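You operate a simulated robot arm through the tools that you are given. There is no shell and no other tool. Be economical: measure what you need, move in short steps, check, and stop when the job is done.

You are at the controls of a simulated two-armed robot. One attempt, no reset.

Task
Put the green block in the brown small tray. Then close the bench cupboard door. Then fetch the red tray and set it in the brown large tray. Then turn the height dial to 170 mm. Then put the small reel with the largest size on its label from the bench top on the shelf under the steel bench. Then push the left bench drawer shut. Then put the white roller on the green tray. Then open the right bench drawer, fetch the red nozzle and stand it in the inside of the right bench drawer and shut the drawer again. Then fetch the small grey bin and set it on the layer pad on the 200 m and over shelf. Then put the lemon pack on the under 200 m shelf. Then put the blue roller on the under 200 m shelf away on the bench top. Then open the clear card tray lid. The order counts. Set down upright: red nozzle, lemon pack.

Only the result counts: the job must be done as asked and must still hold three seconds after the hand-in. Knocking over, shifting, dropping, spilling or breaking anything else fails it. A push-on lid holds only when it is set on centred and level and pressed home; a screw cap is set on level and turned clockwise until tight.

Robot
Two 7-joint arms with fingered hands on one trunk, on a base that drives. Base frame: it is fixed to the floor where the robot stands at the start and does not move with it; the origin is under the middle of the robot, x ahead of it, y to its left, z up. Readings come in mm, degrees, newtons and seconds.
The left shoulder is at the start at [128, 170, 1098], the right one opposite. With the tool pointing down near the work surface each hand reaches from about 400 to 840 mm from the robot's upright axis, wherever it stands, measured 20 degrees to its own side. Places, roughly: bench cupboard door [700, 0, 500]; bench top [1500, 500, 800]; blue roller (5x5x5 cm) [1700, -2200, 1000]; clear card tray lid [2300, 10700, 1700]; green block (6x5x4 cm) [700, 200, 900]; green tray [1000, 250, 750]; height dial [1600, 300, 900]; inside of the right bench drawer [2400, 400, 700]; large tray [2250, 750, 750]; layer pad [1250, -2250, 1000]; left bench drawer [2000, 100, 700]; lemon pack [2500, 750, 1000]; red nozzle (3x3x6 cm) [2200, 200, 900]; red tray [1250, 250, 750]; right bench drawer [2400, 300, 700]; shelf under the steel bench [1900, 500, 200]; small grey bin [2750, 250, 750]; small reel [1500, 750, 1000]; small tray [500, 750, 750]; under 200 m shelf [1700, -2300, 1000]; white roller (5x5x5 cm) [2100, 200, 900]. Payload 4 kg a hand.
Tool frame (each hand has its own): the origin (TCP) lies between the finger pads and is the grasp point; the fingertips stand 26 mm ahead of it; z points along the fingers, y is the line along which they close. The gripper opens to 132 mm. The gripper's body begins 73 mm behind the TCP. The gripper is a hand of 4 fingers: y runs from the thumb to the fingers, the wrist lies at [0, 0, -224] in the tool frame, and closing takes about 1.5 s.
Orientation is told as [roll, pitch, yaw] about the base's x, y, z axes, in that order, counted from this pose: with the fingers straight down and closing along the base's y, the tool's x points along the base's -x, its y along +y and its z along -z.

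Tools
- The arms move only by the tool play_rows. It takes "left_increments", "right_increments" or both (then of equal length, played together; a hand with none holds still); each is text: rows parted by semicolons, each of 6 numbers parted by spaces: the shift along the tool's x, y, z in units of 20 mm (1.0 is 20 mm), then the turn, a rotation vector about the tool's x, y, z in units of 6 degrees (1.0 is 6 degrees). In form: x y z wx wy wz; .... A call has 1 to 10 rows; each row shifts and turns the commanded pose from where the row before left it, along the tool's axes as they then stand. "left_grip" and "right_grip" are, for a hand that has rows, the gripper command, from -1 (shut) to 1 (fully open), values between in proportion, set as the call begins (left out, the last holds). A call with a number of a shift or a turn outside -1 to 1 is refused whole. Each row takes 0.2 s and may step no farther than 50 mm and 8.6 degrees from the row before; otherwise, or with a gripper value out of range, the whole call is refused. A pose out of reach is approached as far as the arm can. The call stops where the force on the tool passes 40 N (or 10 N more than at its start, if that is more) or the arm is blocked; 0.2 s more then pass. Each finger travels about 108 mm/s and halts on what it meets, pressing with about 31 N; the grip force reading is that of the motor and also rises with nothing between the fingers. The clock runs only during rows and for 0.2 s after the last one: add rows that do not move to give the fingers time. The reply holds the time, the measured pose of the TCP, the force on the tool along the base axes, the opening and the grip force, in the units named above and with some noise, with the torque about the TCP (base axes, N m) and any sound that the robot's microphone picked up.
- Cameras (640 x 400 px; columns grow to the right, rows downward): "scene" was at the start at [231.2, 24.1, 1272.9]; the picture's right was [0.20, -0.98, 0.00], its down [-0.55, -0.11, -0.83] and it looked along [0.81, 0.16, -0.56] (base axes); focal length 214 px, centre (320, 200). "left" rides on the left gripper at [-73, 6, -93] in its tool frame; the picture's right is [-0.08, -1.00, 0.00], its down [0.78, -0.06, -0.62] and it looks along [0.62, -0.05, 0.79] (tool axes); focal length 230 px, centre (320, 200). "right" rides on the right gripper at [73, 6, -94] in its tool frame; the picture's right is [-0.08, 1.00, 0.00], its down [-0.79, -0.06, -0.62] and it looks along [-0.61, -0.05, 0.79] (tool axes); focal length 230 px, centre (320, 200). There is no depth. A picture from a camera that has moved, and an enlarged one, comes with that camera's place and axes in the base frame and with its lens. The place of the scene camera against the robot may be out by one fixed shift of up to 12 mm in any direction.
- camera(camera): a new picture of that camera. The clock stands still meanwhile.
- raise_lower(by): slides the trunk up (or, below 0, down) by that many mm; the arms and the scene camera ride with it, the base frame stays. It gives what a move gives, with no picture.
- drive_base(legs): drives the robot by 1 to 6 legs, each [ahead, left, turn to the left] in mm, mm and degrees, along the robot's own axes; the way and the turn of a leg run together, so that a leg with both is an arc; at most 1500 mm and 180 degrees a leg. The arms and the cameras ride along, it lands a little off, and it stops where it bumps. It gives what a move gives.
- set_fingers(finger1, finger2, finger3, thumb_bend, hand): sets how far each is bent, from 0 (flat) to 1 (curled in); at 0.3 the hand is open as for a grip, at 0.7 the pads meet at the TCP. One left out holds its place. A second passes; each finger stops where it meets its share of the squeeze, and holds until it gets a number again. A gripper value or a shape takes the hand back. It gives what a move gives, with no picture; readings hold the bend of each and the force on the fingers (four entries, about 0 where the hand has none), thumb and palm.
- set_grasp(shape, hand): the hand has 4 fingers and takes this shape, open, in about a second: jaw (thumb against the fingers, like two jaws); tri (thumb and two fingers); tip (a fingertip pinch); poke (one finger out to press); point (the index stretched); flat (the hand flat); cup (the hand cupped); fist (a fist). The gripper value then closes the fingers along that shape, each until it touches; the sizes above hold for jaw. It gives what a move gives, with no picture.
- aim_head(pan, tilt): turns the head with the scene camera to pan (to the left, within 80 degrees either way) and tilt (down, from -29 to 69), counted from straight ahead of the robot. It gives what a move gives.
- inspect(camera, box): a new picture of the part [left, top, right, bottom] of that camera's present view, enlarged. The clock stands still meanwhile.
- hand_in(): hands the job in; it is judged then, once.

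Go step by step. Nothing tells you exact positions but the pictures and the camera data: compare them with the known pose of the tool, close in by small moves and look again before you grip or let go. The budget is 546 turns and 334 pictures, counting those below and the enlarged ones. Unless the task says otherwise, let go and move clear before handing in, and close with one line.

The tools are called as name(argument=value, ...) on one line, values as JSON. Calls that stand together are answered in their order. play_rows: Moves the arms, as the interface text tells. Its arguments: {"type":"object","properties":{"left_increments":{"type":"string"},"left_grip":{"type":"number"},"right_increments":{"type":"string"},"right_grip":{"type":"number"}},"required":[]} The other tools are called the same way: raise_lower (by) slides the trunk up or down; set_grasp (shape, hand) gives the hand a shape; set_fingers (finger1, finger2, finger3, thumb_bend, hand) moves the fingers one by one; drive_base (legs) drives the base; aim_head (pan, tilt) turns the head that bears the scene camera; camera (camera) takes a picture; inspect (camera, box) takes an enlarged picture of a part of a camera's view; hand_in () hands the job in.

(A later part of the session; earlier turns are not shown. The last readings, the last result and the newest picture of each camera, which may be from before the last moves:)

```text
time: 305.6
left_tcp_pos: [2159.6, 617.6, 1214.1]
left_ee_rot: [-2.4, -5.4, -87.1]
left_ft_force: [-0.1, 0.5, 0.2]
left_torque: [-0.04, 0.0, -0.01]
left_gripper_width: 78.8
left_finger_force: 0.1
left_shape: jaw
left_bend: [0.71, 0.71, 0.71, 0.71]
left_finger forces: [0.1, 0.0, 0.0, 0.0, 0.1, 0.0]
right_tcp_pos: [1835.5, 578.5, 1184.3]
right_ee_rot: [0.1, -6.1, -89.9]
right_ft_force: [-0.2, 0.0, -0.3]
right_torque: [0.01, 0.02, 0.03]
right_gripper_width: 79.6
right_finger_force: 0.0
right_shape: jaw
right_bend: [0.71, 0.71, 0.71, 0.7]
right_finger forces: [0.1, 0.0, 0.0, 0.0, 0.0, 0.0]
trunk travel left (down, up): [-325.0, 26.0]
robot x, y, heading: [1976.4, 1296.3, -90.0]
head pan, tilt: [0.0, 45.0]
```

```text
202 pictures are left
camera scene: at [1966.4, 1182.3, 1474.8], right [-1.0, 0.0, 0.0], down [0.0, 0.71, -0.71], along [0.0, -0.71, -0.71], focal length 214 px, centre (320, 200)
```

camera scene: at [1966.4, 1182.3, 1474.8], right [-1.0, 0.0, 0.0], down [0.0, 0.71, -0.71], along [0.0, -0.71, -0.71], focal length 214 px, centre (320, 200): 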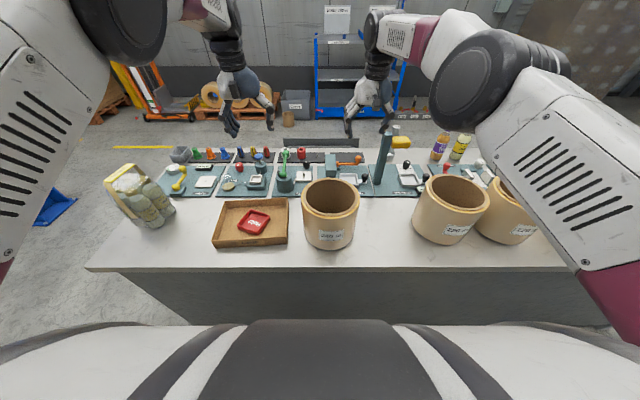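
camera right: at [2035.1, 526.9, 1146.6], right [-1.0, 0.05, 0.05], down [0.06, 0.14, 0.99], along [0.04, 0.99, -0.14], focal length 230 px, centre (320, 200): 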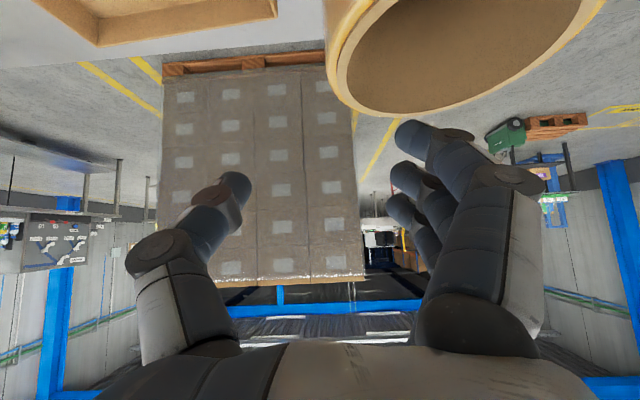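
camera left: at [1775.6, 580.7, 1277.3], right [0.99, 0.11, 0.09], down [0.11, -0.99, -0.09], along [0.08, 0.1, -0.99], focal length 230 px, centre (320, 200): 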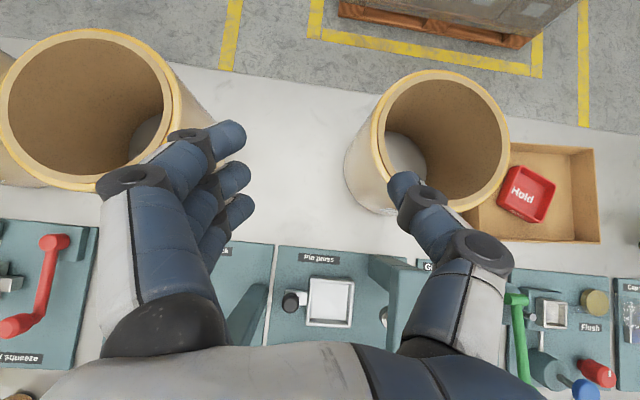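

The reel is right in front now. I'll align with it and pre-tilt both hands, then bring them over its side walls.

drive_base(legs=[[0, -41, 0]])

play_rows(left_increments="0 0 0 -0.4 -0.9 0.5;0 0 0 0 -0.9 0;0 0 0 0 -0.9 0;0 0 0 0 -0.9 0;0 0 0 0 -0.9 0;0 0 0 0 -0.9 0;0 0 0 0 -0.9 0", right_increments="0 0 0 0 -0.9 0;0 0 0 0 -0.9 0;0 0 0 0 -0.9 0;0 0 0 0 -0.9 0;0 0 0 0 -0.9 0;0 0 0 0 -0.9 0;0 0 0 0 -0.9 0")

play_rows(left_increments="0.91 -0.51 0.07 0 0 0;0.91 -0.51 0.07 0 0 0;0.91 -0.51 0.07 0 0 0;0.91 -0.51 0.07 0 0 0;0.91 -0.51 0.07 0 0 0;0.91 -0.51 0.07 0 0 0;0.91 -0.51 0.07 0 0 0;0.91 -0.51 0.07 0 0 0;0.91 -0.51 0.07 0 0 0", right_increments="0.96 0.27 -0.2 0 0 0;0.96 0.27 -0.2 0 0 0;0.96 0.27 -0.2 0 0 0;0.96 0.27 -0.2 0 0 0;0.96 0.27 -0.2 0 0 0;0.96 0.27 -0.2 0 0 0;0.96 0.27 -0.2 0 0 0;0.96 0.27 -0.2 0 0 0;0.96 0.27 -0.2 0 0 0")

camera(camera="scene")

camera(camera="left")

```text
time: 306.7
left_tcp_pos: [2118.4, 618.0, 1213.2]
left_ee_rot: [-2.3, -5.5, -87.0]
left_ft_force: [0.4, -0.7, 0.8]
left_torque: [0.02, -0.02, -0.02]
left_gripper_width: 78.6
left_finger_force: 0.0
left_shape: jaw
left_bend: [0.71, 0.71, 0.71, 0.71]
left_finger forces: [0.0, 0.0, 0.0, 0.0, 0.0, 0.0]
right_tcp_pos: [1795.0, 578.6, 1184.5]
right_ee_rot: [0.1, -6.1, -89.8]
right_ft_force: [-0.9, -0.3, 0.0]
right_torque: [0.0, -0.03, 0.03]
right_gripper_width: 79.6
right_finger_force: 0.0
right_shape: jaw
right_bend: [0.71, 0.71, 0.71, 0.7]
right_finger forces: [0.1, 0.1, 0.1, 0.0, 0.0, 0.0]
trunk travel left (down, up): [-325.0, 26.0]
robot x, y, heading: [1933.0, 1296.9, -90.1]
head pan, tilt: [0.0, 45.0]
```

```text
time: 308.3
left_tcp_pos: [2118.8, 618.1, 1212.7]
left_ee_rot: [0.6, -43.6, -90.4]
left_ft_force: [0.7, 0.6, -0.6]
left_torque: [0.0, 0.02, -0.03]
left_gripper_width: 78.7
left_finger_force: 0.0
left_shape: jaw
left_bend: [0.71, 0.71, 0.71, 0.71]
left_finger forces: [0.1, 0.0, 0.1, 0.1, 0.1, 0.0]
right_tcp_pos: [1796.4, 578.9, 1184.3]
right_ee_rot: [0.1, -43.9, -89.9]
right_ft_force: [0.8, 0.7, 0.2]
right_torque: [-0.05, -0.01, 0.01]
right_gripper_width: 79.7
right_finger_force: 0.1
right_shape: jaw
right_bend: [0.71, 0.71, 0.71, 0.7]
right_finger forces: [0.0, 0.0, 0.1, 0.0, 0.0, 0.0]
trunk travel left (down, up): [-325.0, 26.0]
robot x, y, heading: [1934.0, 1297.5, -90.3]
head pan, tilt: [0.0, 45.0]
```

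```text
time: 310.3
left_tcp_pos: [2027.5, 727.6, 1090.8]
left_ee_rot: [0.5, -43.3, -90.4]
left_ft_force: [-0.5, 1.0, 0.5]
left_torque: [0.02, -0.01, 0.01]
left_gripper_width: 78.7
left_finger_force: 0.0
left_shape: jaw
left_bend: [0.71, 0.71, 0.71, 0.71]
left_finger forces: [0.1, 0.0, 0.1, 0.1, 0.1, 0.0]
right_tcp_pos: [1824.5, 722.7, 1094.8]
right_ee_rot: [5.1, -43.2, -97.0]
right_ft_force: [-0.2, -0.4, 0.2]
right_torque: [0.0, 0.02, -0.01]
right_gripper_width: 79.9
right_finger_force: 0.1
right_shape: jaw
right_bend: [0.71, 0.71, 0.71, 0.7]
right_finger forces: [0.1, 0.1, 0.1, 0.0, 0.1, 0.0]
trunk travel left (down, up): [-325.0, 26.0]
robot x, y, heading: [1933.0, 1297.8, -90.2]
head pan, tilt: [0.0, 45.0]
```

```text
201 pictures are left
camera scene: at [1925.6, 1182.4, 1474.8], right [-1.0, 0.0, 0.0], down [0.0, 0.71, -0.71], along [0.0, -0.71, -0.71], focal length 214 px, centre (320, 200)
```

scene: 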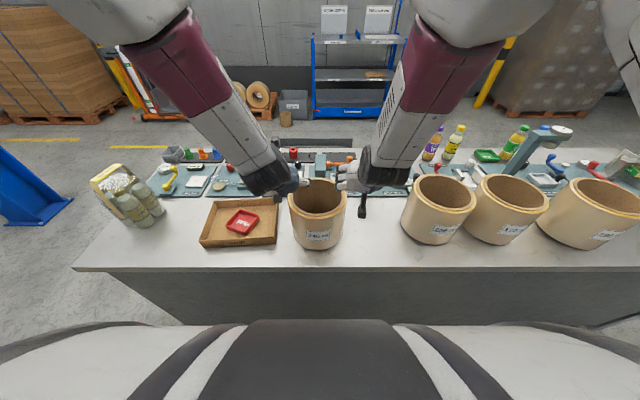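

```text
200 pictures are left
camera left: at [2032.3, 738.9, 1209.3], right [-1.0, -0.06, 0.05], down [-0.06, 0.99, -0.09], along [-0.04, -0.09, -0.99], focal length 230 px, centre (320, 200)
```

left: 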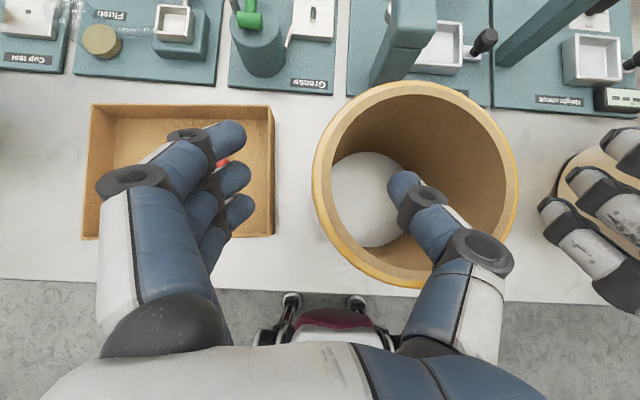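

The left hand is well placed over the reel's +x wall, at centre (1935, 706). I'll lower the left hand, pinch that wall and feel the weight.

play_rows(left_increments="0.48 0 0.77 0 0 0;0.48 0 0.77 0 0 0;0.48 0 0.77 0 0 0;0.48 0 0.77 0 0 0;0.48 0 0.77 0 0 0;0.48 0 0.75 0 0 0")

camera(camera="left")

inspect(camera="scene", box=[240, 120, 400, 260])

```text
time: 311.7
left_tcp_pos: [2027.2, 706.3, 984.6]
left_ee_rot: [0.6, -43.3, -90.5]
left_ft_force: [0.1, 0.2, -0.1]
left_torque: [0.0, -0.04, 0.01]
left_gripper_width: 78.5
left_finger_force: 0.1
left_shape: jaw
left_bend: [0.71, 0.71, 0.71, 0.71]
left_finger forces: [0.0, 0.0, 0.0, 0.0, 0.0, 0.0]
right_tcp_pos: [1830.0, 719.9, 1100.6]
right_ee_rot: [5.5, -43.7, -97.0]
right_ft_force: [0.2, -0.2, -0.2]
right_torque: [-0.02, 0.01, 0.03]
right_gripper_width: 79.8
right_finger_force: 0.1
right_shape: jaw
right_bend: [0.71, 0.71, 0.71, 0.7]
right_finger forces: [0.1, 0.0, 0.0, 0.0, 0.0, 0.0]
trunk travel left (down, up): [-325.0, 26.0]
robot x, y, heading: [1932.5, 1297.5, -90.0]
head pan, tilt: [0.0, 45.0]
```

```text
199 pictures are left
camera left: at [2033.1, 717.6, 1102.6], right [-1.0, -0.06, 0.05], down [-0.06, 0.99, -0.09], along [-0.04, -0.09, -0.99], focal length 230 px, centre (320, 200)
```

left: 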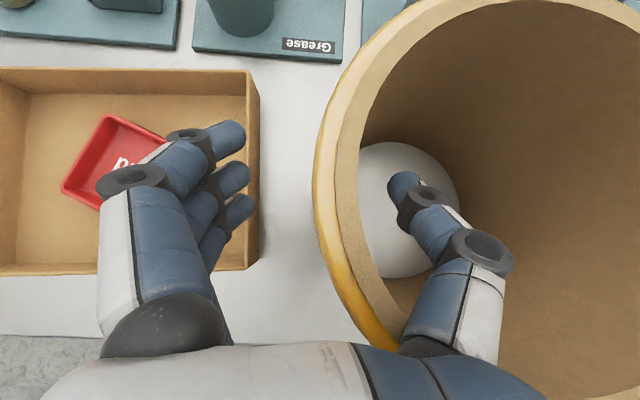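

```text
2.86 times, centred on (320, 190) of scene
camera zoom: at [1925.8, 1182.0, 1474.7], right [-1.0, 0.0, 0.0], down [0.0, 0.71, -0.71], along [0.0, -0.71, -0.71], focal length 613 px, centre (320, 229)
```

zoom: 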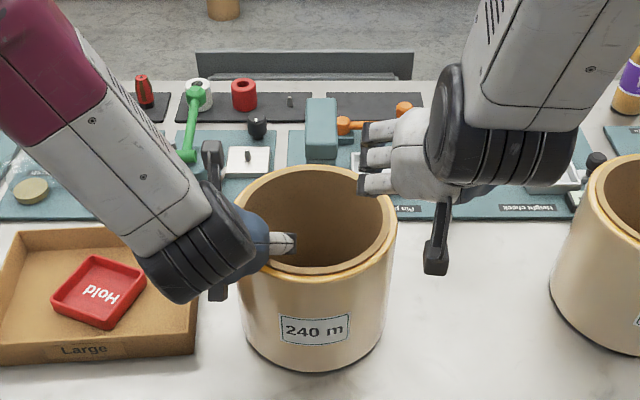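

play_rows(left_increments="0 0 0 0 0 0;0 0 0 0 0 0;0 0 0 0 0 0;0 0 0 0 0 0;0 0 0 0 0 0", left_grip=-1)

play_rows(left_increments="-0.17 0 -0.18 0 0 0;-0.17 0 -0.18 0 0 0;0 0 0 0 0 0")

inspect(camera="scene", box=[240, 120, 400, 260])

```text
time: 312.9
left_tcp_pos: [2027.7, 705.6, 983.3]
left_ee_rot: [0.6, -43.4, -90.4]
left_ft_force: [1.2, -0.8, 0.8]
left_torque: [0.05, -0.08, -0.01]
left_gripper_width: 6.4
left_finger_force: 30.7
left_shape: jaw
left_bend: [0.7, 0.71, 0.71, 0.7]
left_finger forces: [9.6, 9.6, 9.1, 0.0, 26.3, 0.0]
right_tcp_pos: [1829.7, 719.8, 1101.8]
right_ee_rot: [5.7, -43.6, -97.0]
right_ft_force: [-0.5, 0.0, -0.2]
right_torque: [0.01, 0.0, -0.01]
right_gripper_width: 79.8
right_finger_force: 0.1
right_shape: jaw
right_bend: [0.71, 0.71, 0.71, 0.7]
right_finger forces: [0.0, 0.0, 0.0, 0.0, 0.0, 0.1]
trunk travel left (down, up): [-325.0, 26.0]
robot x, y, heading: [1930.0, 1300.8, -90.1]
head pan, tilt: [0.0, 45.0]
```

```text
time: 313.7
left_tcp_pos: [2027.0, 706.2, 993.5]
left_ee_rot: [0.7, -43.3, -90.3]
left_ft_force: [-0.4, -0.4, -7.1]
left_torque: [0.13, -0.25, -0.05]
left_gripper_width: 6.5
left_finger_force: 31.2
left_shape: jaw
left_bend: [0.7, 0.71, 0.7, 0.7]
left_finger forces: [8.8, 9.4, 11.2, 0.0, 29.7, 0.0]
right_tcp_pos: [1827.4, 720.0, 1100.3]
right_ee_rot: [5.4, -43.6, -97.0]
right_ft_force: [0.2, 0.4, -0.4]
right_torque: [-0.01, 0.0, -0.01]
right_gripper_width: 79.6
right_finger_force: 0.0
right_shape: jaw
right_bend: [0.71, 0.71, 0.71, 0.7]
right_finger forces: [0.1, 0.0, 0.1, 0.0, 0.0, 0.0]
trunk travel left (down, up): [-325.0, 26.0]
robot x, y, heading: [1930.7, 1301.0, -90.1]
head pan, tilt: [0.0, 45.0]
```

```text
2.86 times, centred on (320, 190) of scene
camera zoom: at [1925.6, 1181.8, 1474.7], right [-1.0, 0.0, 0.0], down [0.0, 0.71, -0.71], along [0.0, -0.71, -0.71], focal length 613 px, centre (320, 229)
```

zoom: 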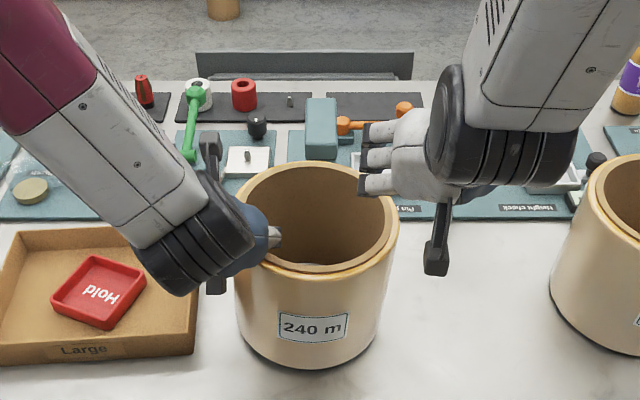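

Lifting one side shows roughly half of a 14 N weight with the reel pivoting, so I do need both hands. I'll set that side back and bring the right hand onto the opposite wall.

play_rows(left_increments="0.17 0 0.18 0 0 0;0.17 0 0.18 0 0 0;0 0 0 0 0 0;0 0 0 0 0 0;0 0 0 0 0 0;0 0 0 0 0 0", right_increments="0.66 0.13 0.7 0 0 0;0.66 0.13 0.7 0 0 0;0.66 0.13 0.7 0 0 0;0.66 0.13 0.7 0 0 0;0.66 0.13 0.7 0 0 0;0.66 0.13 0.7 0 0 0")

camera(camera="right")

inspect(camera="scene", box=[240, 120, 400, 260])

```text
time: 315.1
left_tcp_pos: [2028.1, 708.9, 984.4]
left_ee_rot: [0.5, -43.3, -90.4]
left_ft_force: [-1.3, 0.3, -1.7]
left_torque: [0.19, -0.02, 0.07]
left_gripper_width: 6.0
left_finger_force: 31.1
left_shape: jaw
left_bend: [0.7, 0.71, 0.7, 0.7]
left_finger forces: [11.0, 9.2, 8.6, 0.0, 30.7, 0.0]
right_tcp_pos: [1834.6, 704.1, 1001.1]
right_ee_rot: [5.1, -45.9, -98.5]
right_ft_force: [5.8, 1.4, 16.6]
right_torque: [0.88, -0.78, -0.23]
right_gripper_width: 80.4
right_finger_force: 0.1
right_shape: jaw
right_bend: [0.71, 0.71, 0.71, 0.7]
right_finger forces: [15.6, 0.1, 0.0, 0.2, 0.1, 0.1]
trunk travel left (down, up): [-325.0, 26.0]
robot x, y, heading: [1930.6, 1297.2, -89.9]
head pan, tilt: [0.0, 45.0]
stopped in row 6 (right hand): the force on the tool passed its limit at 52 N (the readings are from after the stop); the commanded pose is now the measured one
```

```text
196 pictures are left
camera right: at [1848.9, 820.9, 1014.2], right [0.98, -0.14, 0.12], down [-0.13, -0.09, 0.99], along [-0.12, -0.99, -0.11], focal length 230 px, centre (320, 200)
```

right: 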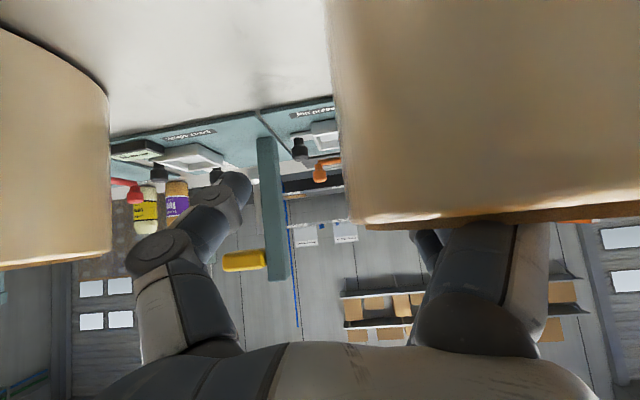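

```text
2.86 times, centred on (320, 190) of scene
camera zoom: at [1926.6, 1183.0, 1475.0], right [-1.0, 0.0, 0.0], down [0.0, 0.71, -0.71], along [0.0, -0.71, -0.71], focal length 613 px, centre (320, 229)
```

zoom: 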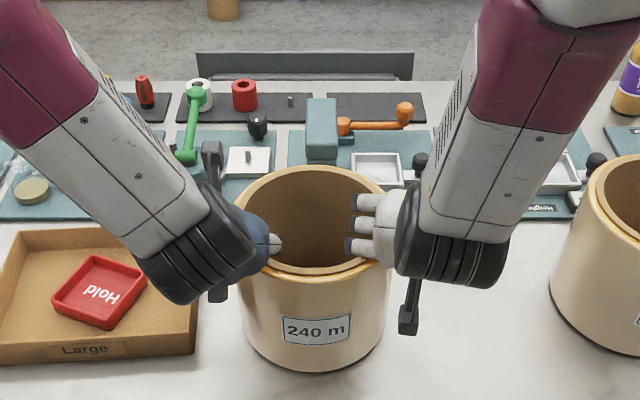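

One inner right finger met the rim because of the wall's curvature. I'll lift the right hand, straighten its yaw, shift it toward the reel's centre-front and try again.

play_rows(right_increments="-0.35 0 -0.36 0 0 0;-0.7 0 -0.72 0 0 0;-0.7 0 -0.3 0 0 -0.5;-0.4 0 0.3 0 0 -0.5;0 0.4 0 0 0 0")

inspect(camera="scene", box=[240, 120, 400, 260])

```text
time: 316.3
left_tcp_pos: [2029.1, 707.0, 983.9]
left_ee_rot: [0.6, -43.3, -90.4]
left_ft_force: [-3.4, -4.5, -1.7]
left_torque: [0.4, -0.21, 0.58]
left_gripper_width: 6.4
left_finger_force: 30.7
left_shape: jaw
left_bend: [0.69, 0.7, 0.7, 0.7]
left_finger forces: [11.4, 10.4, 8.6, 0.0, 34.5, 0.0]
right_tcp_pos: [1815.5, 680.2, 1051.1]
right_ee_rot: [3.1, -45.5, -96.5]
right_ft_force: [0.9, 3.3, 5.3]
right_torque: [0.09, -0.28, 0.15]
right_gripper_width: 79.8
right_finger_force: 0.0
right_shape: jaw
right_bend: [0.71, 0.71, 0.71, 0.7]
right_finger forces: [4.8, 0.1, 0.0, 0.0, 0.1, 0.1]
trunk travel left (down, up): [-325.0, 26.0]
robot x, y, heading: [1933.9, 1300.5, -90.0]
head pan, tilt: [0.0, 45.0]
```

```text
2.86 times, centred on (320, 190) of scene
camera zoom: at [1925.3, 1182.3, 1474.8], right [-1.0, 0.0, 0.0], down [0.0, 0.71, -0.71], along [0.0, -0.71, -0.71], focal length 613 px, centre (320, 229)
```

zoom: 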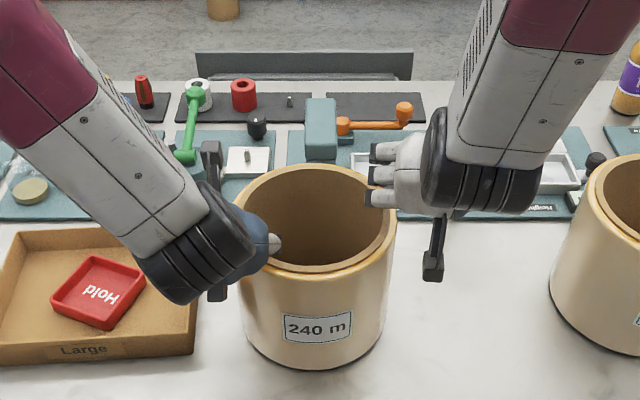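

The right arm balks at coming further inward in this posture. I'll lift it clear and try with less tilt.

play_rows(right_increments="-0.7 -0.2 -0.72 0 0 0;-0.7 0 -0.72 0 0 0;-0.7 0 -0.72 0 0 0;0 0 0 0 0.9 0;0 0 0 0 0.9 0;0 0 0 0 0.9 0;0 0 0 0 0.9 0;0 0.5 0 0 0 0;0 0.5 0 0 0 0")

play_rows(right_increments="0.3 0.5 0 0 0 0;0.3 0.5 0 0 0 0;0.3 0.3 0 0 0 -0.6;0 0 0 0 0 -0.5;0 0 0 0 0 0")

camera(camera="scene")

```text
time: 318.3
left_tcp_pos: [2027.4, 707.0, 984.1]
left_ee_rot: [0.6, -43.4, -90.4]
left_ft_force: [1.4, 0.7, 0.7]
left_torque: [0.25, -0.09, 0.18]
left_gripper_width: 6.0
left_finger_force: 30.9
left_shape: jaw
left_bend: [0.7, 0.7, 0.7, 0.7]
left_finger forces: [10.6, 10.5, 9.9, 0.0, 31.3, 0.0]
right_tcp_pos: [1840.3, 683.0, 1116.2]
right_ee_rot: [2.2, -24.5, -94.0]
right_ft_force: [0.7, 0.3, 0.1]
right_torque: [0.04, 0.0, 0.0]
right_gripper_width: 79.8
right_finger_force: 0.0
right_shape: jaw
right_bend: [0.71, 0.71, 0.71, 0.7]
right_finger forces: [0.0, 0.0, 0.0, 0.0, 0.0, 0.1]
trunk travel left (down, up): [-325.0, 26.0]
robot x, y, heading: [1937.4, 1296.6, -90.0]
head pan, tilt: [0.0, 45.0]
```

```text
time: 319.5
left_tcp_pos: [2027.6, 706.4, 984.1]
left_ee_rot: [0.7, -43.4, -90.4]
left_ft_force: [1.1, 0.1, -0.3]
left_torque: [0.26, -0.09, 0.17]
left_gripper_width: 6.1
left_finger_force: 30.9
left_shape: jaw
left_bend: [0.7, 0.7, 0.7, 0.7]
left_finger forces: [10.6, 10.6, 9.8, 0.0, 31.0, 0.0]
right_tcp_pos: [1863.1, 698.3, 1104.7]
right_ee_rot: [-0.6, -23.8, -87.2]
right_ft_force: [-0.3, -0.1, -1.0]
right_torque: [-0.01, -0.02, 0.02]
right_gripper_width: 79.5
right_finger_force: 0.0
right_shape: jaw
right_bend: [0.71, 0.71, 0.71, 0.7]
right_finger forces: [0.0, 0.0, 0.0, 0.0, 0.0, 0.0]
trunk travel left (down, up): [-325.0, 26.0]
robot x, y, heading: [1931.2, 1294.0, -89.8]
head pan, tilt: [0.0, 45.0]
```

```text
193 pictures are left
camera scene: at [1925.7, 1182.3, 1474.8], right [-1.0, 0.0, 0.0], down [0.0, 0.71, -0.71], along [0.0, -0.71, -0.71], focal length 214 px, centre (320, 200)
```

scene: 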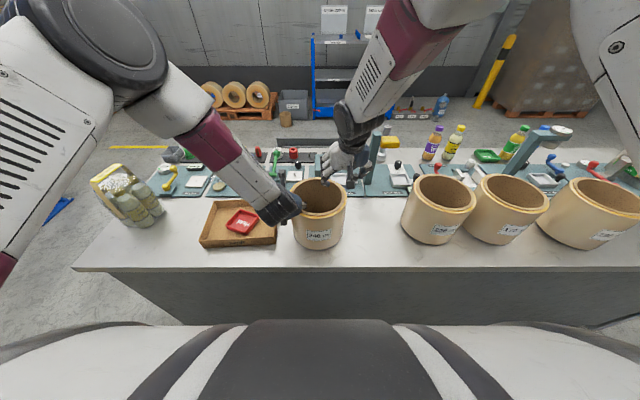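

With less tilt the right hand gets there. I'll lower it over the left wall and close.

play_rows(right_increments="0 -0.5 0 0 0 0;0 -0.45 0 0 0 0;0.43 0 0.96 0 0 0;0.43 0 0.96 0 0 0;0.43 0 0.96 0 0 0;0.43 0 0.96 0 0 0;0.43 0 0.96 0 0 0;0.3 0 0.6 0 0 0")

inspect(camera="scene", box=[240, 120, 400, 260])

camera(camera="right")

```text
time: 321.5
left_tcp_pos: [2028.3, 708.1, 985.5]
left_ee_rot: [0.6, -43.3, -90.5]
left_ft_force: [1.5, -1.7, -0.1]
left_torque: [0.25, -0.06, 0.1]
left_gripper_width: 6.2
left_finger_force: 30.6
left_shape: jaw
left_bend: [0.7, 0.7, 0.7, 0.7]
left_finger forces: [10.0, 10.3, 9.8, 0.0, 30.4, 0.1]
right_tcp_pos: [1830.2, 690.2, 995.3]
right_ee_rot: [-0.6, -24.9, -88.7]
right_ft_force: [0.7, 0.5, -0.1]
right_torque: [0.02, 0.02, 0.06]
right_gripper_width: 80.2
right_finger_force: 0.0
right_shape: jaw
right_bend: [0.71, 0.71, 0.71, 0.7]
right_finger forces: [0.0, 0.1, 1.1, 0.0, 0.0, 0.1]
trunk travel left (down, up): [-325.0, 26.0]
robot x, y, heading: [1933.3, 1297.1, -90.1]
head pan, tilt: [0.0, 45.0]
stopped in row 8 (right hand): the arm was blocked; the commanded pose is now the measured one
```

```text
2.86 times, centred on (320, 190) of scene
camera zoom: at [1925.5, 1182.2, 1474.8], right [-1.0, 0.0, 0.0], down [0.0, 0.71, -0.71], along [0.0, -0.71, -0.71], focal length 613 px, centre (320, 229)
```

zoom: 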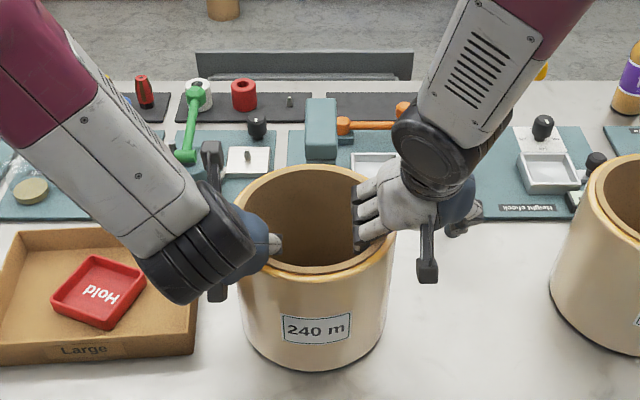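

```text
191 pictures are left
camera right: at [1833.9, 796.0, 1048.3], right [1.0, -0.05, 0.02], down [-0.04, -0.45, 0.89], along [-0.04, -0.89, -0.46], focal length 230 px, centre (320, 200)
```

right: 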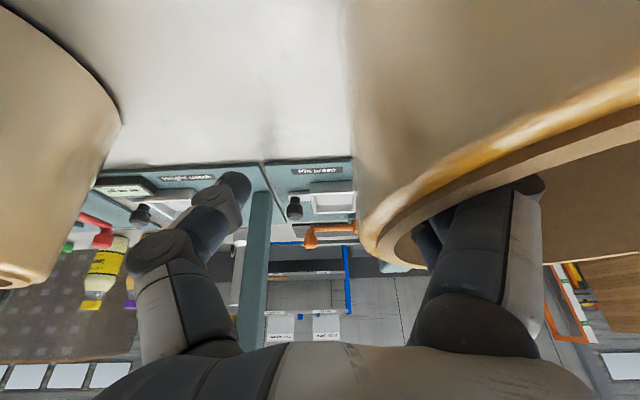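

The right fingers are inside and the thumb outside the wall. I'll close the right hand.

play_rows(right_increments="0 0 0 0 0 0;0 0 0 0 0 0;0 0 0 0 0 0;0 0 0 0 0 0;0 0 0 0 0 0", right_grip=-1)

inspect(camera="scene", box=[240, 120, 400, 260])

```text
time: 322.7
left_tcp_pos: [2026.9, 707.8, 983.8]
left_ee_rot: [0.6, -43.3, -90.5]
left_ft_force: [-10.8, -2.4, -0.2]
left_torque: [0.19, 0.03, 0.02]
left_gripper_width: 6.2
left_finger_force: 31.1
left_shape: jaw
left_bend: [0.7, 0.7, 0.7, 0.7]
left_finger forces: [8.8, 8.6, 8.0, 0.1, 36.9, 0.0]
right_tcp_pos: [1830.8, 689.1, 994.8]
right_ee_rot: [-0.6, -24.8, -88.6]
right_ft_force: [12.3, 3.3, 0.8]
right_torque: [0.04, -0.23, 0.29]
right_gripper_width: 22.6
right_finger_force: 31.4
right_shape: jaw
right_bend: [0.73, 0.73, 0.72, 0.68]
right_finger forces: [9.6, 9.9, 9.8, 0.0, 16.4, 0.0]
trunk travel left (down, up): [-325.0, 26.0]
robot x, y, heading: [1934.7, 1294.9, -89.9]
head pan, tilt: [0.0, 45.0]
```

```text
2.86 times, centred on (320, 190) of scene
camera zoom: at [1925.7, 1182.0, 1474.7], right [-1.0, 0.0, 0.0], down [0.0, 0.71, -0.71], along [0.0, -0.71, -0.71], focal length 613 px, centre (320, 229)
```

zoom: 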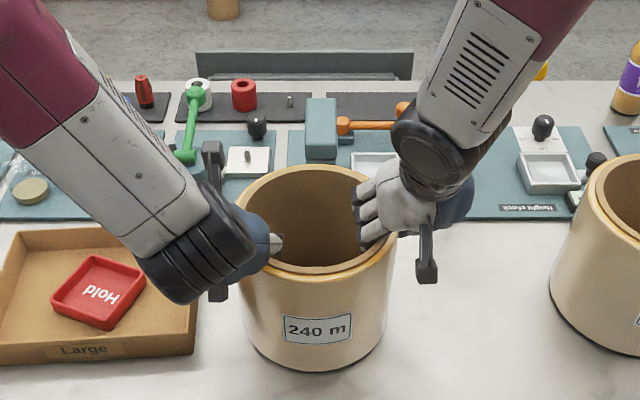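

Both hands hold the reel. I'll lift with the trunk so that they rise together.

raise_lower(by=26)

inspect(camera="scene", box=[240, 120, 400, 260])

```text
time: 323.4
left_tcp_pos: [2027.3, 706.0, 1009.0]
left_ee_rot: [0.6, -43.1, -90.4]
left_ft_force: [-15.2, -2.3, -5.5]
left_torque: [0.1, -0.04, -0.05]
left_gripper_width: 6.1
left_finger_force: 31.1
left_shape: jaw
left_bend: [0.7, 0.7, 0.7, 0.7]
left_finger forces: [8.2, 7.8, 6.9, 0.1, 36.5, 0.0]
right_tcp_pos: [1830.1, 688.4, 1018.7]
right_ee_rot: [-0.7, -24.7, -88.5]
right_ft_force: [14.1, 2.4, -2.8]
right_torque: [-0.02, -0.31, 0.29]
right_gripper_width: 22.4
right_finger_force: 30.9
right_shape: jaw
right_bend: [0.73, 0.73, 0.72, 0.68]
right_finger forces: [10.4, 10.5, 10.3, 0.0, 16.1, 0.1]
trunk travel left (down, up): [-351.0, 0.0]
robot x, y, heading: [1932.5, 1295.5, -90.0]
head pan, tilt: [0.0, 45.0]
```

```text
2.86 times, centred on (320, 190) of scene
camera zoom: at [1925.8, 1180.7, 1499.9], right [-1.0, 0.0, 0.0], down [0.0, 0.71, -0.71], along [0.0, -0.71, -0.71], focal length 613 px, centre (320, 229)
```

zoom: 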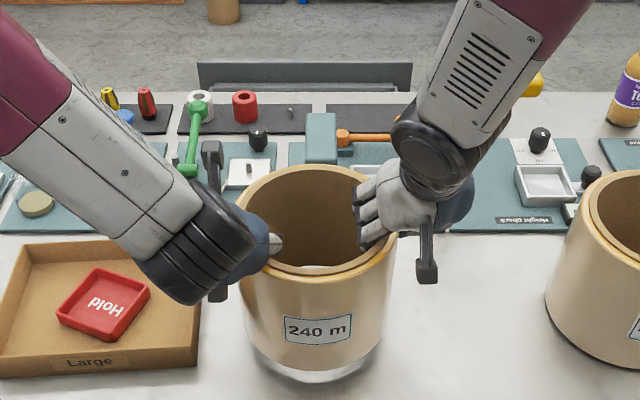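

The reel is off the bench, about 8 N in all. I'll raise both hands another 60 mm together and ease the side tension.

play_rows(left_increments="-0.52 -0.1 -0.54 0 0 0;-0.52 -0.05 -0.54 0 0 0;-0.52 0 -0.54 0 0 0;-0.52 0 -0.54 0 0 0", right_increments="-0.32 0 -0.68 0 0 0;-0.32 0 -0.68 0 0 0;-0.32 0 -0.68 0 0 0;-0.32 0 -0.68 0 0 0")

camera(camera="scene")

```text
time: 324.4
left_tcp_pos: [2025.5, 705.4, 1069.4]
left_ee_rot: [0.6, -43.3, -90.5]
left_ft_force: [6.1, 1.0, -5.7]
left_torque: [0.08, -0.14, 0.07]
left_gripper_width: 5.9
left_finger_force: 31.0
left_shape: jaw
left_bend: [0.69, 0.7, 0.7, 0.7]
left_finger forces: [11.3, 11.0, 10.3, 0.1, 26.1, 0.1]
right_tcp_pos: [1832.9, 689.9, 1080.1]
right_ee_rot: [-1.1, -24.9, -88.0]
right_ft_force: [-6.6, -0.7, -4.4]
right_torque: [-0.06, 0.07, 0.07]
right_gripper_width: 20.0
right_finger_force: 31.1
right_shape: jaw
right_bend: [0.73, 0.74, 0.72, 0.67]
right_finger forces: [7.5, 6.5, 6.9, 0.0, 26.7, 0.0]
trunk travel left (down, up): [-351.0, 0.0]
robot x, y, heading: [1933.5, 1298.0, -90.2]
head pan, tilt: [0.0, 45.0]
```

```text
188 pictures are left
camera scene: at [1925.4, 1181.9, 1500.0], right [-1.0, 0.0, 0.0], down [0.0, 0.71, -0.71], along [0.0, -0.71, -0.71], focal length 214 px, centre (320, 200)
```

scene: 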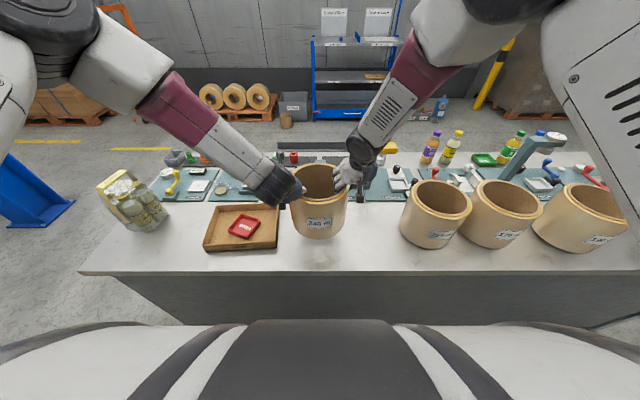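

I'll turn left in place to point along the aisle, with the reel bottom clear of the tray, then drive out of the aisle.

drive_base(legs=[[0, 0, 90]])

camera(camera="scene")

```text
time: 328.6
left_tcp_pos: [2523.7, 1387.1, 1069.8]
left_ee_rot: [0.6, -43.3, -0.4]
left_ft_force: [0.4, 7.8, -6.8]
left_torque: [0.17, 0.09, 0.08]
left_gripper_width: 5.4
left_finger_force: 30.9
left_shape: jaw
left_bend: [0.69, 0.7, 0.7, 0.7]
left_finger forces: [11.4, 11.3, 10.7, 0.0, 25.0, 0.0]
right_tcp_pos: [2541.4, 1197.5, 1079.4]
right_ee_rot: [-0.8, -24.9, 1.8]
right_ft_force: [0.3, -8.3, -2.9]
right_torque: [-0.1, -0.05, 0.03]
right_gripper_width: 19.3
right_finger_force: 31.3
right_shape: jaw
right_bend: [0.73, 0.74, 0.72, 0.67]
right_finger forces: [7.3, 6.2, 6.5, 0.0, 27.5, 0.1]
trunk travel left (down, up): [-351.0, 0.0]
robot x, y, heading: [1932.1, 1295.1, 0.1]
head pan, tilt: [0.0, 45.0]
```

```text
187 pictures are left
camera scene: at [2048.3, 1303.5, 1500.0], right [0.0, -1.0, 0.0], down [-0.71, 0.0, -0.71], along [0.71, 0.0, -0.71], focal length 214 px, centre (320, 200)
```

scene: 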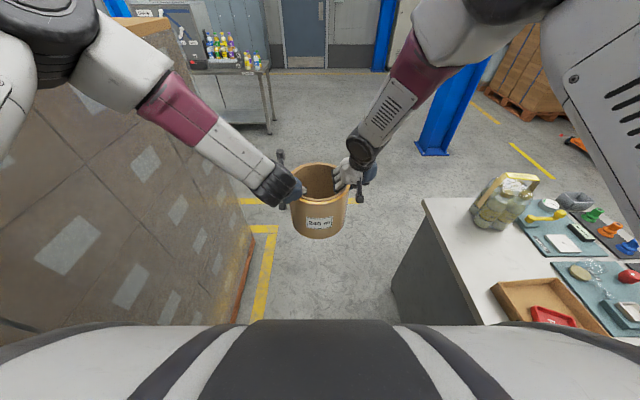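

The way is clear. I'll drive out, around the bench end, and face the bench front.

drive_base(legs=[[1240, 0, 0], [0, 0, -90], [1300, 0, 0], [640, 0, 0], [0, 0, 180]])

camera(camera="scene")

```text
time: 355.3
left_tcp_pos: [3112.7, -40.3, 1069.5]
left_ee_rot: [0.6, -43.3, 88.7]
left_ft_force: [-4.4, 0.1, -5.9]
left_torque: [-0.11, 0.1, 0.08]
left_gripper_width: 5.5
left_finger_force: 31.1
left_shape: jaw
left_bend: [0.69, 0.7, 0.7, 0.7]
left_finger forces: [10.8, 10.6, 9.0, 0.0, 24.8, 0.0]
right_tcp_pos: [3304.8, -26.9, 1079.9]
right_ee_rot: [-1.0, -24.8, 91.0]
right_ft_force: [5.5, -0.7, -2.8]
right_torque: [0.07, 0.01, 0.04]
right_gripper_width: 19.0
right_finger_force: 30.7
right_shape: jaw
right_bend: [0.74, 0.74, 0.73, 0.67]
right_finger forces: [7.7, 6.3, 6.5, 0.0, 25.2, 0.0]
trunk travel left (down, up): [-351.0, 0.0]
robot x, y, heading: [3197.6, -637.6, 89.1]
head pan, tilt: [0.0, 45.0]
```

```text
186 pictures are left
camera scene: at [3190.8, -504.3, 1500.0], right [1.0, -0.02, 0.0], down [-0.01, -0.71, -0.71], along [0.01, 0.71, -0.71], focal length 214 px, centre (320, 200)
```

scene: 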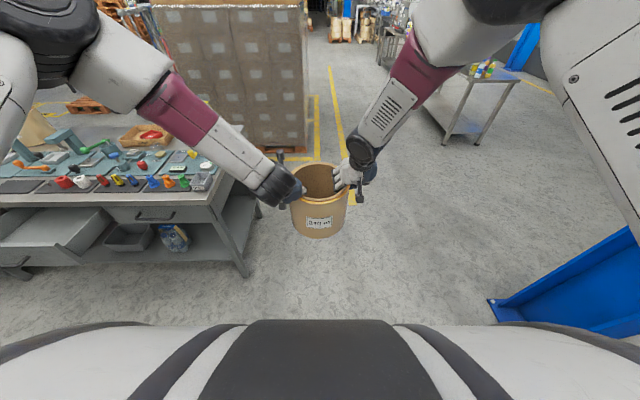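

inspect(camera="scene", box=[60, 180, 280, 290])

```text
2.91 times, centred on (170, 235) of scene
camera zoom: at [3190.8, -504.3, 1500.0], right [1.0, -0.02, 0.0], down [-0.01, -0.71, -0.71], along [0.01, 0.71, -0.71], focal length 624 px, centre (756, 98)
```

zoom: 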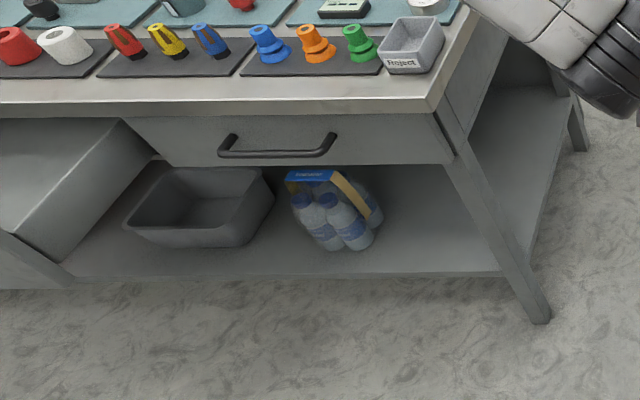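

The free shelf spot lies between the water pack (x<2300) and the front leg (x>2640). I'll shift left so the reel is centred at x≈2460, and lower the trunk while still in front.

drive_base(legs=[[0, 745, 0.9]])

raise_lower(by=-250)

camera(camera="scene")

```text
time: 362.3
left_tcp_pos: [2353.9, -39.4, 1069.4]
left_ee_rot: [0.6, -43.3, 89.9]
left_ft_force: [-4.2, 0.5, -5.8]
left_torque: [-0.08, 0.1, 0.04]
left_gripper_width: 5.2
left_finger_force: 31.0
left_shape: jaw
left_bend: [0.69, 0.7, 0.7, 0.7]
left_finger forces: [10.4, 10.2, 9.4, 0.0, 25.5, 0.0]
right_tcp_pos: [2543.9, -20.3, 1077.7]
right_ee_rot: [-0.9, -24.8, 92.4]
right_ft_force: [3.9, 1.3, -3.7]
right_torque: [0.02, -0.01, 0.06]
right_gripper_width: 18.8
right_finger_force: 31.2
right_shape: jaw
right_bend: [0.74, 0.74, 0.73, 0.67]
right_finger forces: [8.0, 6.5, 6.9, 0.0, 24.6, 0.0]
trunk travel left (down, up): [-351.0, 0.0]
robot x, y, heading: [2448.1, -632.7, 90.6]
head pan, tilt: [0.0, 45.0]
```

```text
time: 364.8
left_tcp_pos: [2354.2, -39.9, 819.7]
left_ee_rot: [0.5, -43.4, 90.1]
left_ft_force: [16.4, 5.3, -3.6]
left_torque: [-0.14, -0.15, 0.04]
left_gripper_width: 5.8
left_finger_force: 30.7
left_shape: jaw
left_bend: [0.69, 0.7, 0.71, 0.7]
left_finger forces: [8.2, 6.6, 5.5, 0.1, 36.9, 0.1]
right_tcp_pos: [2551.5, -19.3, 833.1]
right_ee_rot: [2.5, -24.0, 88.3]
right_ft_force: [-17.1, -6.4, -5.1]
right_torque: [0.06, 0.15, 0.75]
right_gripper_width: 22.4
right_finger_force: 30.3
right_shape: jaw
right_bend: [0.74, 0.74, 0.72, 0.67]
right_finger forces: [8.6, 11.9, 15.5, 0.0, 14.7, 0.1]
trunk travel left (down, up): [-101.0, 250.0]
robot x, y, heading: [2447.2, -631.4, 90.4]
head pan, tilt: [0.0, 45.0]
```

```text
184 pictures are left
camera scene: at [2440.6, -375.1, 1240.9], right [1.0, 0.01, 0.0], down [0.0, -0.71, -0.71], along [0.0, 0.71, -0.71], focal length 214 px, centre (320, 200)
```

scene: 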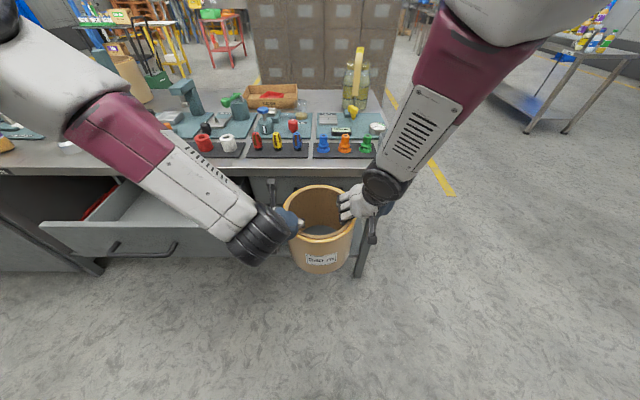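

I'll lower the reel further with both arms, in sync.

play_rows(left_increments="0.69 -0.15 0.72 0 0 0;0.69 0 0.72 0 0 0;0.69 0 0.72 0 0 0;0.69 0 0.72 0 0 0;0.69 0 0.72 0 0 0", right_increments="0.41 0.15 0.91 0 0 0;0.41 0 0.91 0 0 0;0.41 0 0.91 0 0 0;0.41 0 0.91 0 0 0;0.41 0 0.91 0 0 0")

play_rows(left_increments="0.69 0 0.72 0 0 0;0.69 0 0.72 0 0 0;0.69 0 0.72 0 0 0;0.69 0 0.72 0 0 0;0.69 0 0.72 0 0 0", right_increments="0.41 0 0.91 0 0 0;0.41 0 0.91 0 0 0;0.41 0 0.91 0 0 0;0.41 0 0.91 0 0 0;0.41 0 0.91 0 0 0")

camera(camera="scene")

```text
time: 366.0
left_tcp_pos: [2355.8, -39.4, 719.1]
left_ee_rot: [0.5, -43.3, 90.0]
left_ft_force: [21.4, 17.1, -5.5]
left_torque: [-0.29, 0.4, 1.07]
left_gripper_width: 5.6
left_finger_force: 30.7
left_shape: jaw
left_bend: [0.69, 0.7, 0.71, 0.7]
left_finger forces: [9.7, 7.4, 6.0, 0.1, 43.2, 0.1]
right_tcp_pos: [2553.4, -8.1, 741.4]
right_ee_rot: [2.8, -25.0, 87.1]
right_ft_force: [-21.4, -16.9, -2.9]
right_torque: [-0.16, 0.17, 1.36]
right_gripper_width: 24.2
right_finger_force: 30.9
right_shape: jaw
right_bend: [0.74, 0.74, 0.71, 0.68]
right_finger forces: [8.9, 15.5, 21.2, 0.0, 15.0, 0.0]
trunk travel left (down, up): [-101.0, 250.0]
robot x, y, heading: [2451.8, -630.0, 90.5]
head pan, tilt: [0.0, 45.0]
```

```text
time: 366.7
left_tcp_pos: [2359.0, -38.9, 677.3]
left_ee_rot: [0.3, -43.4, 90.1]
left_ft_force: [14.3, 13.0, -6.7]
left_torque: [-0.34, 0.41, 0.93]
left_gripper_width: 5.7
left_finger_force: 30.4
left_shape: jaw
left_bend: [0.69, 0.7, 0.71, 0.7]
left_finger forces: [9.7, 8.2, 6.7, 0.0, 39.2, 0.0]
right_tcp_pos: [2554.6, -9.7, 694.9]
right_ee_rot: [3.0, -24.6, 86.6]
right_ft_force: [-15.3, -11.7, -1.9]
right_torque: [0.03, 0.14, 1.08]
right_gripper_width: 23.8
right_finger_force: 31.0
right_shape: jaw
right_bend: [0.74, 0.74, 0.71, 0.68]
right_finger forces: [8.2, 12.6, 18.6, 0.1, 17.8, 0.1]
trunk travel left (down, up): [-101.0, 250.0]
robot x, y, heading: [2447.9, -630.7, 90.3]
head pan, tilt: [0.0, 45.0]
stopped in row 3 (left hand): the force on the tool passed its limit at 41 N (the readings are from after the stop); the commanded pose is now the measured one
```

```text
183 pictures are left
camera scene: at [2440.8, -373.9, 1240.4], right [1.0, 0.01, 0.0], down [0.0, -0.71, -0.71], along [0.0, 0.71, -0.71], focal length 214 px, centre (320, 200)
```

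scene: 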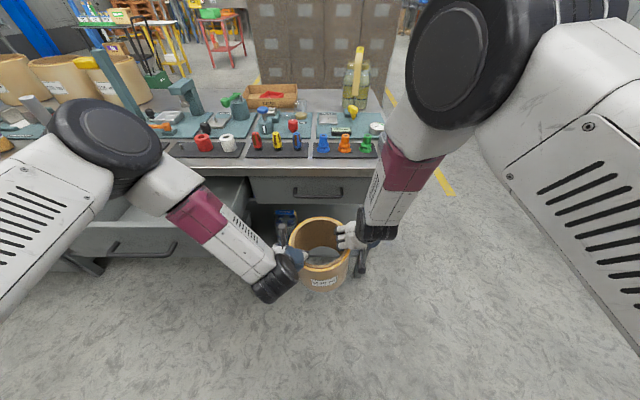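

The reel is still level but a side tension built up. I'll ease the right hand and use the rest of the trunk travel.

play_rows(left_increments="0 -0.1 0 0 0 0;0 0 0 0 0 0", right_increments="0.27 0.25 -0.13 0 0 0;0 0 0 0 0 0")

raise_lower(by=-95)

camera(camera="scene")

```text
time: 367.3
left_tcp_pos: [2359.4, -40.4, 675.3]
left_ee_rot: [0.2, -43.4, 89.9]
left_ft_force: [14.7, 9.8, -3.0]
left_torque: [-0.21, -0.02, 0.4]
left_gripper_width: 5.6
left_finger_force: 30.7
left_shape: jaw
left_bend: [0.69, 0.7, 0.71, 0.7]
left_finger forces: [9.4, 6.9, 5.3, 0.0, 38.3, 0.0]
right_tcp_pos: [2555.9, -12.2, 695.1]
right_ee_rot: [3.3, -24.7, 85.3]
right_ft_force: [-14.6, -9.3, -5.6]
right_torque: [-0.02, -0.06, 1.11]
right_gripper_width: 24.1
right_finger_force: 30.5
right_shape: jaw
right_bend: [0.74, 0.74, 0.71, 0.68]
right_finger forces: [8.1, 12.5, 20.5, 0.0, 18.9, 0.0]
trunk travel left (down, up): [-101.0, 250.0]
robot x, y, heading: [2448.5, -629.2, 90.5]
head pan, tilt: [0.0, 45.0]
```

```text
time: 367.8
left_tcp_pos: [2364.6, -41.6, 653.3]
left_ee_rot: [-0.4, -42.6, 90.2]
left_ft_force: [18.4, 12.0, -5.2]
left_torque: [-0.37, 0.43, 0.7]
left_gripper_width: 5.9
left_finger_force: 30.7
left_shape: jaw
left_bend: [0.69, 0.7, 0.71, 0.7]
left_finger forces: [7.9, 7.7, 6.6, 0.0, 40.0, 0.0]
right_tcp_pos: [2564.6, -17.9, 665.0]
right_ee_rot: [4.5, -22.4, 83.0]
right_ft_force: [-18.9, -11.1, -2.3]
right_torque: [0.15, 0.22, 1.11]
right_gripper_width: 25.1
right_finger_force: 31.2
right_shape: jaw
right_bend: [0.73, 0.73, 0.71, 0.73]
right_finger forces: [9.7, 13.0, 19.5, 0.0, 17.4, 0.0]
trunk travel left (down, up): [-86.0, 265.0]
robot x, y, heading: [2447.4, -627.4, 90.4]
head pan, tilt: [0.0, 45.0]
stopped: the force on the tool passed its limit at 42 N (the readings are from after the stop); the commanded pose is now the measured one
```

```text
182 pictures are left
camera scene: at [2440.6, -356.1, 1222.0], right [1.0, 0.01, 0.0], down [0.0, -0.71, -0.71], along [0.0, 0.71, -0.71], focal length 214 px, centre (320, 200)
```

scene: 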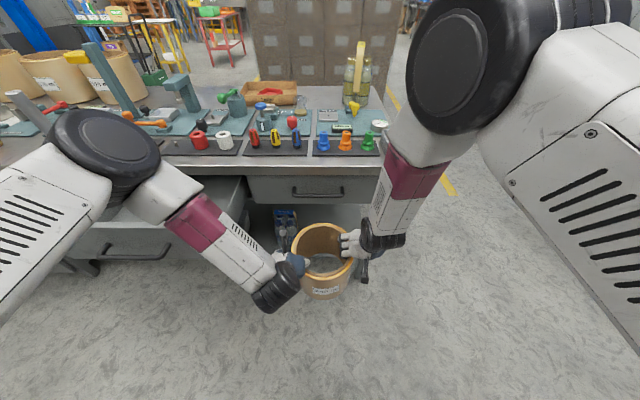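

The right arm is being squeezed at the midline. I'll shift both hands to my right, where the right arm is freer, and ease the tension.

play_rows(left_increments="0 -0.4 0 0 0 0;0 -0.6 0 0 0 0;0 -0.6 0 0 0 0;0 -0.6 0 0 0 0;0 -0.5 0 0 0 0", right_increments="0 0 0 0 0 0;0 -0.5 0 0 0 0;0 -0.5 0 0 0 0;0 -0.5 0 0 0 0;0 -0.5 0 0 0 0")

raise_lower(by=-80)

```text
time: 369.0
left_tcp_pos: [2414.4, -43.0, 654.2]
left_ee_rot: [0.1, -42.6, 90.1]
left_ft_force: [-12.2, 2.4, -5.9]
left_torque: [-0.04, 0.31, 0.28]
left_gripper_width: 5.2
left_finger_force: 30.6
left_shape: jaw
left_bend: [0.69, 0.7, 0.71, 0.7]
left_finger forces: [12.1, 11.4, 11.4, 0.1, 23.9, 0.1]
right_tcp_pos: [2606.3, -20.1, 665.2]
right_ee_rot: [4.0, -22.8, 83.2]
right_ft_force: [11.4, -2.3, -3.4]
right_torque: [0.01, -0.34, 0.34]
right_gripper_width: 20.4
right_finger_force: 30.6
right_shape: jaw
right_bend: [0.74, 0.74, 0.71, 0.73]
right_finger forces: [5.3, 6.4, 10.7, 0.1, 31.5, 0.0]
trunk travel left (down, up): [-86.0, 265.0]
robot x, y, heading: [2450.5, -631.0, 90.2]
head pan, tilt: [0.0, 45.0]
```

```text
time: 370.2
left_tcp_pos: [2418.1, -41.5, 578.0]
left_ee_rot: [-0.3, -43.0, 90.2]
left_ft_force: [26.6, 14.3, -5.5]
left_torque: [-0.18, 0.2, 0.58]
left_gripper_width: 5.5
left_finger_force: 31.0
left_shape: jaw
left_bend: [0.7, 0.71, 0.71, 0.7]
left_finger forces: [6.6, 5.7, 4.6, 0.1, 43.9, 0.1]
right_tcp_pos: [2618.6, -21.5, 584.2]
right_ee_rot: [6.4, -21.5, 78.2]
right_ft_force: [-27.6, -14.2, -2.3]
right_torque: [-0.05, 0.16, 1.64]
right_gripper_width: 24.8
right_finger_force: 31.2
right_shape: jaw
right_bend: [0.74, 0.74, 0.71, 0.67]
right_finger forces: [9.0, 14.9, 26.0, 0.0, 15.3, 0.0]
trunk travel left (down, up): [-6.0, 345.0]
robot x, y, heading: [2450.3, -633.2, 90.6]
head pan, tilt: [0.0, 45.0]
```

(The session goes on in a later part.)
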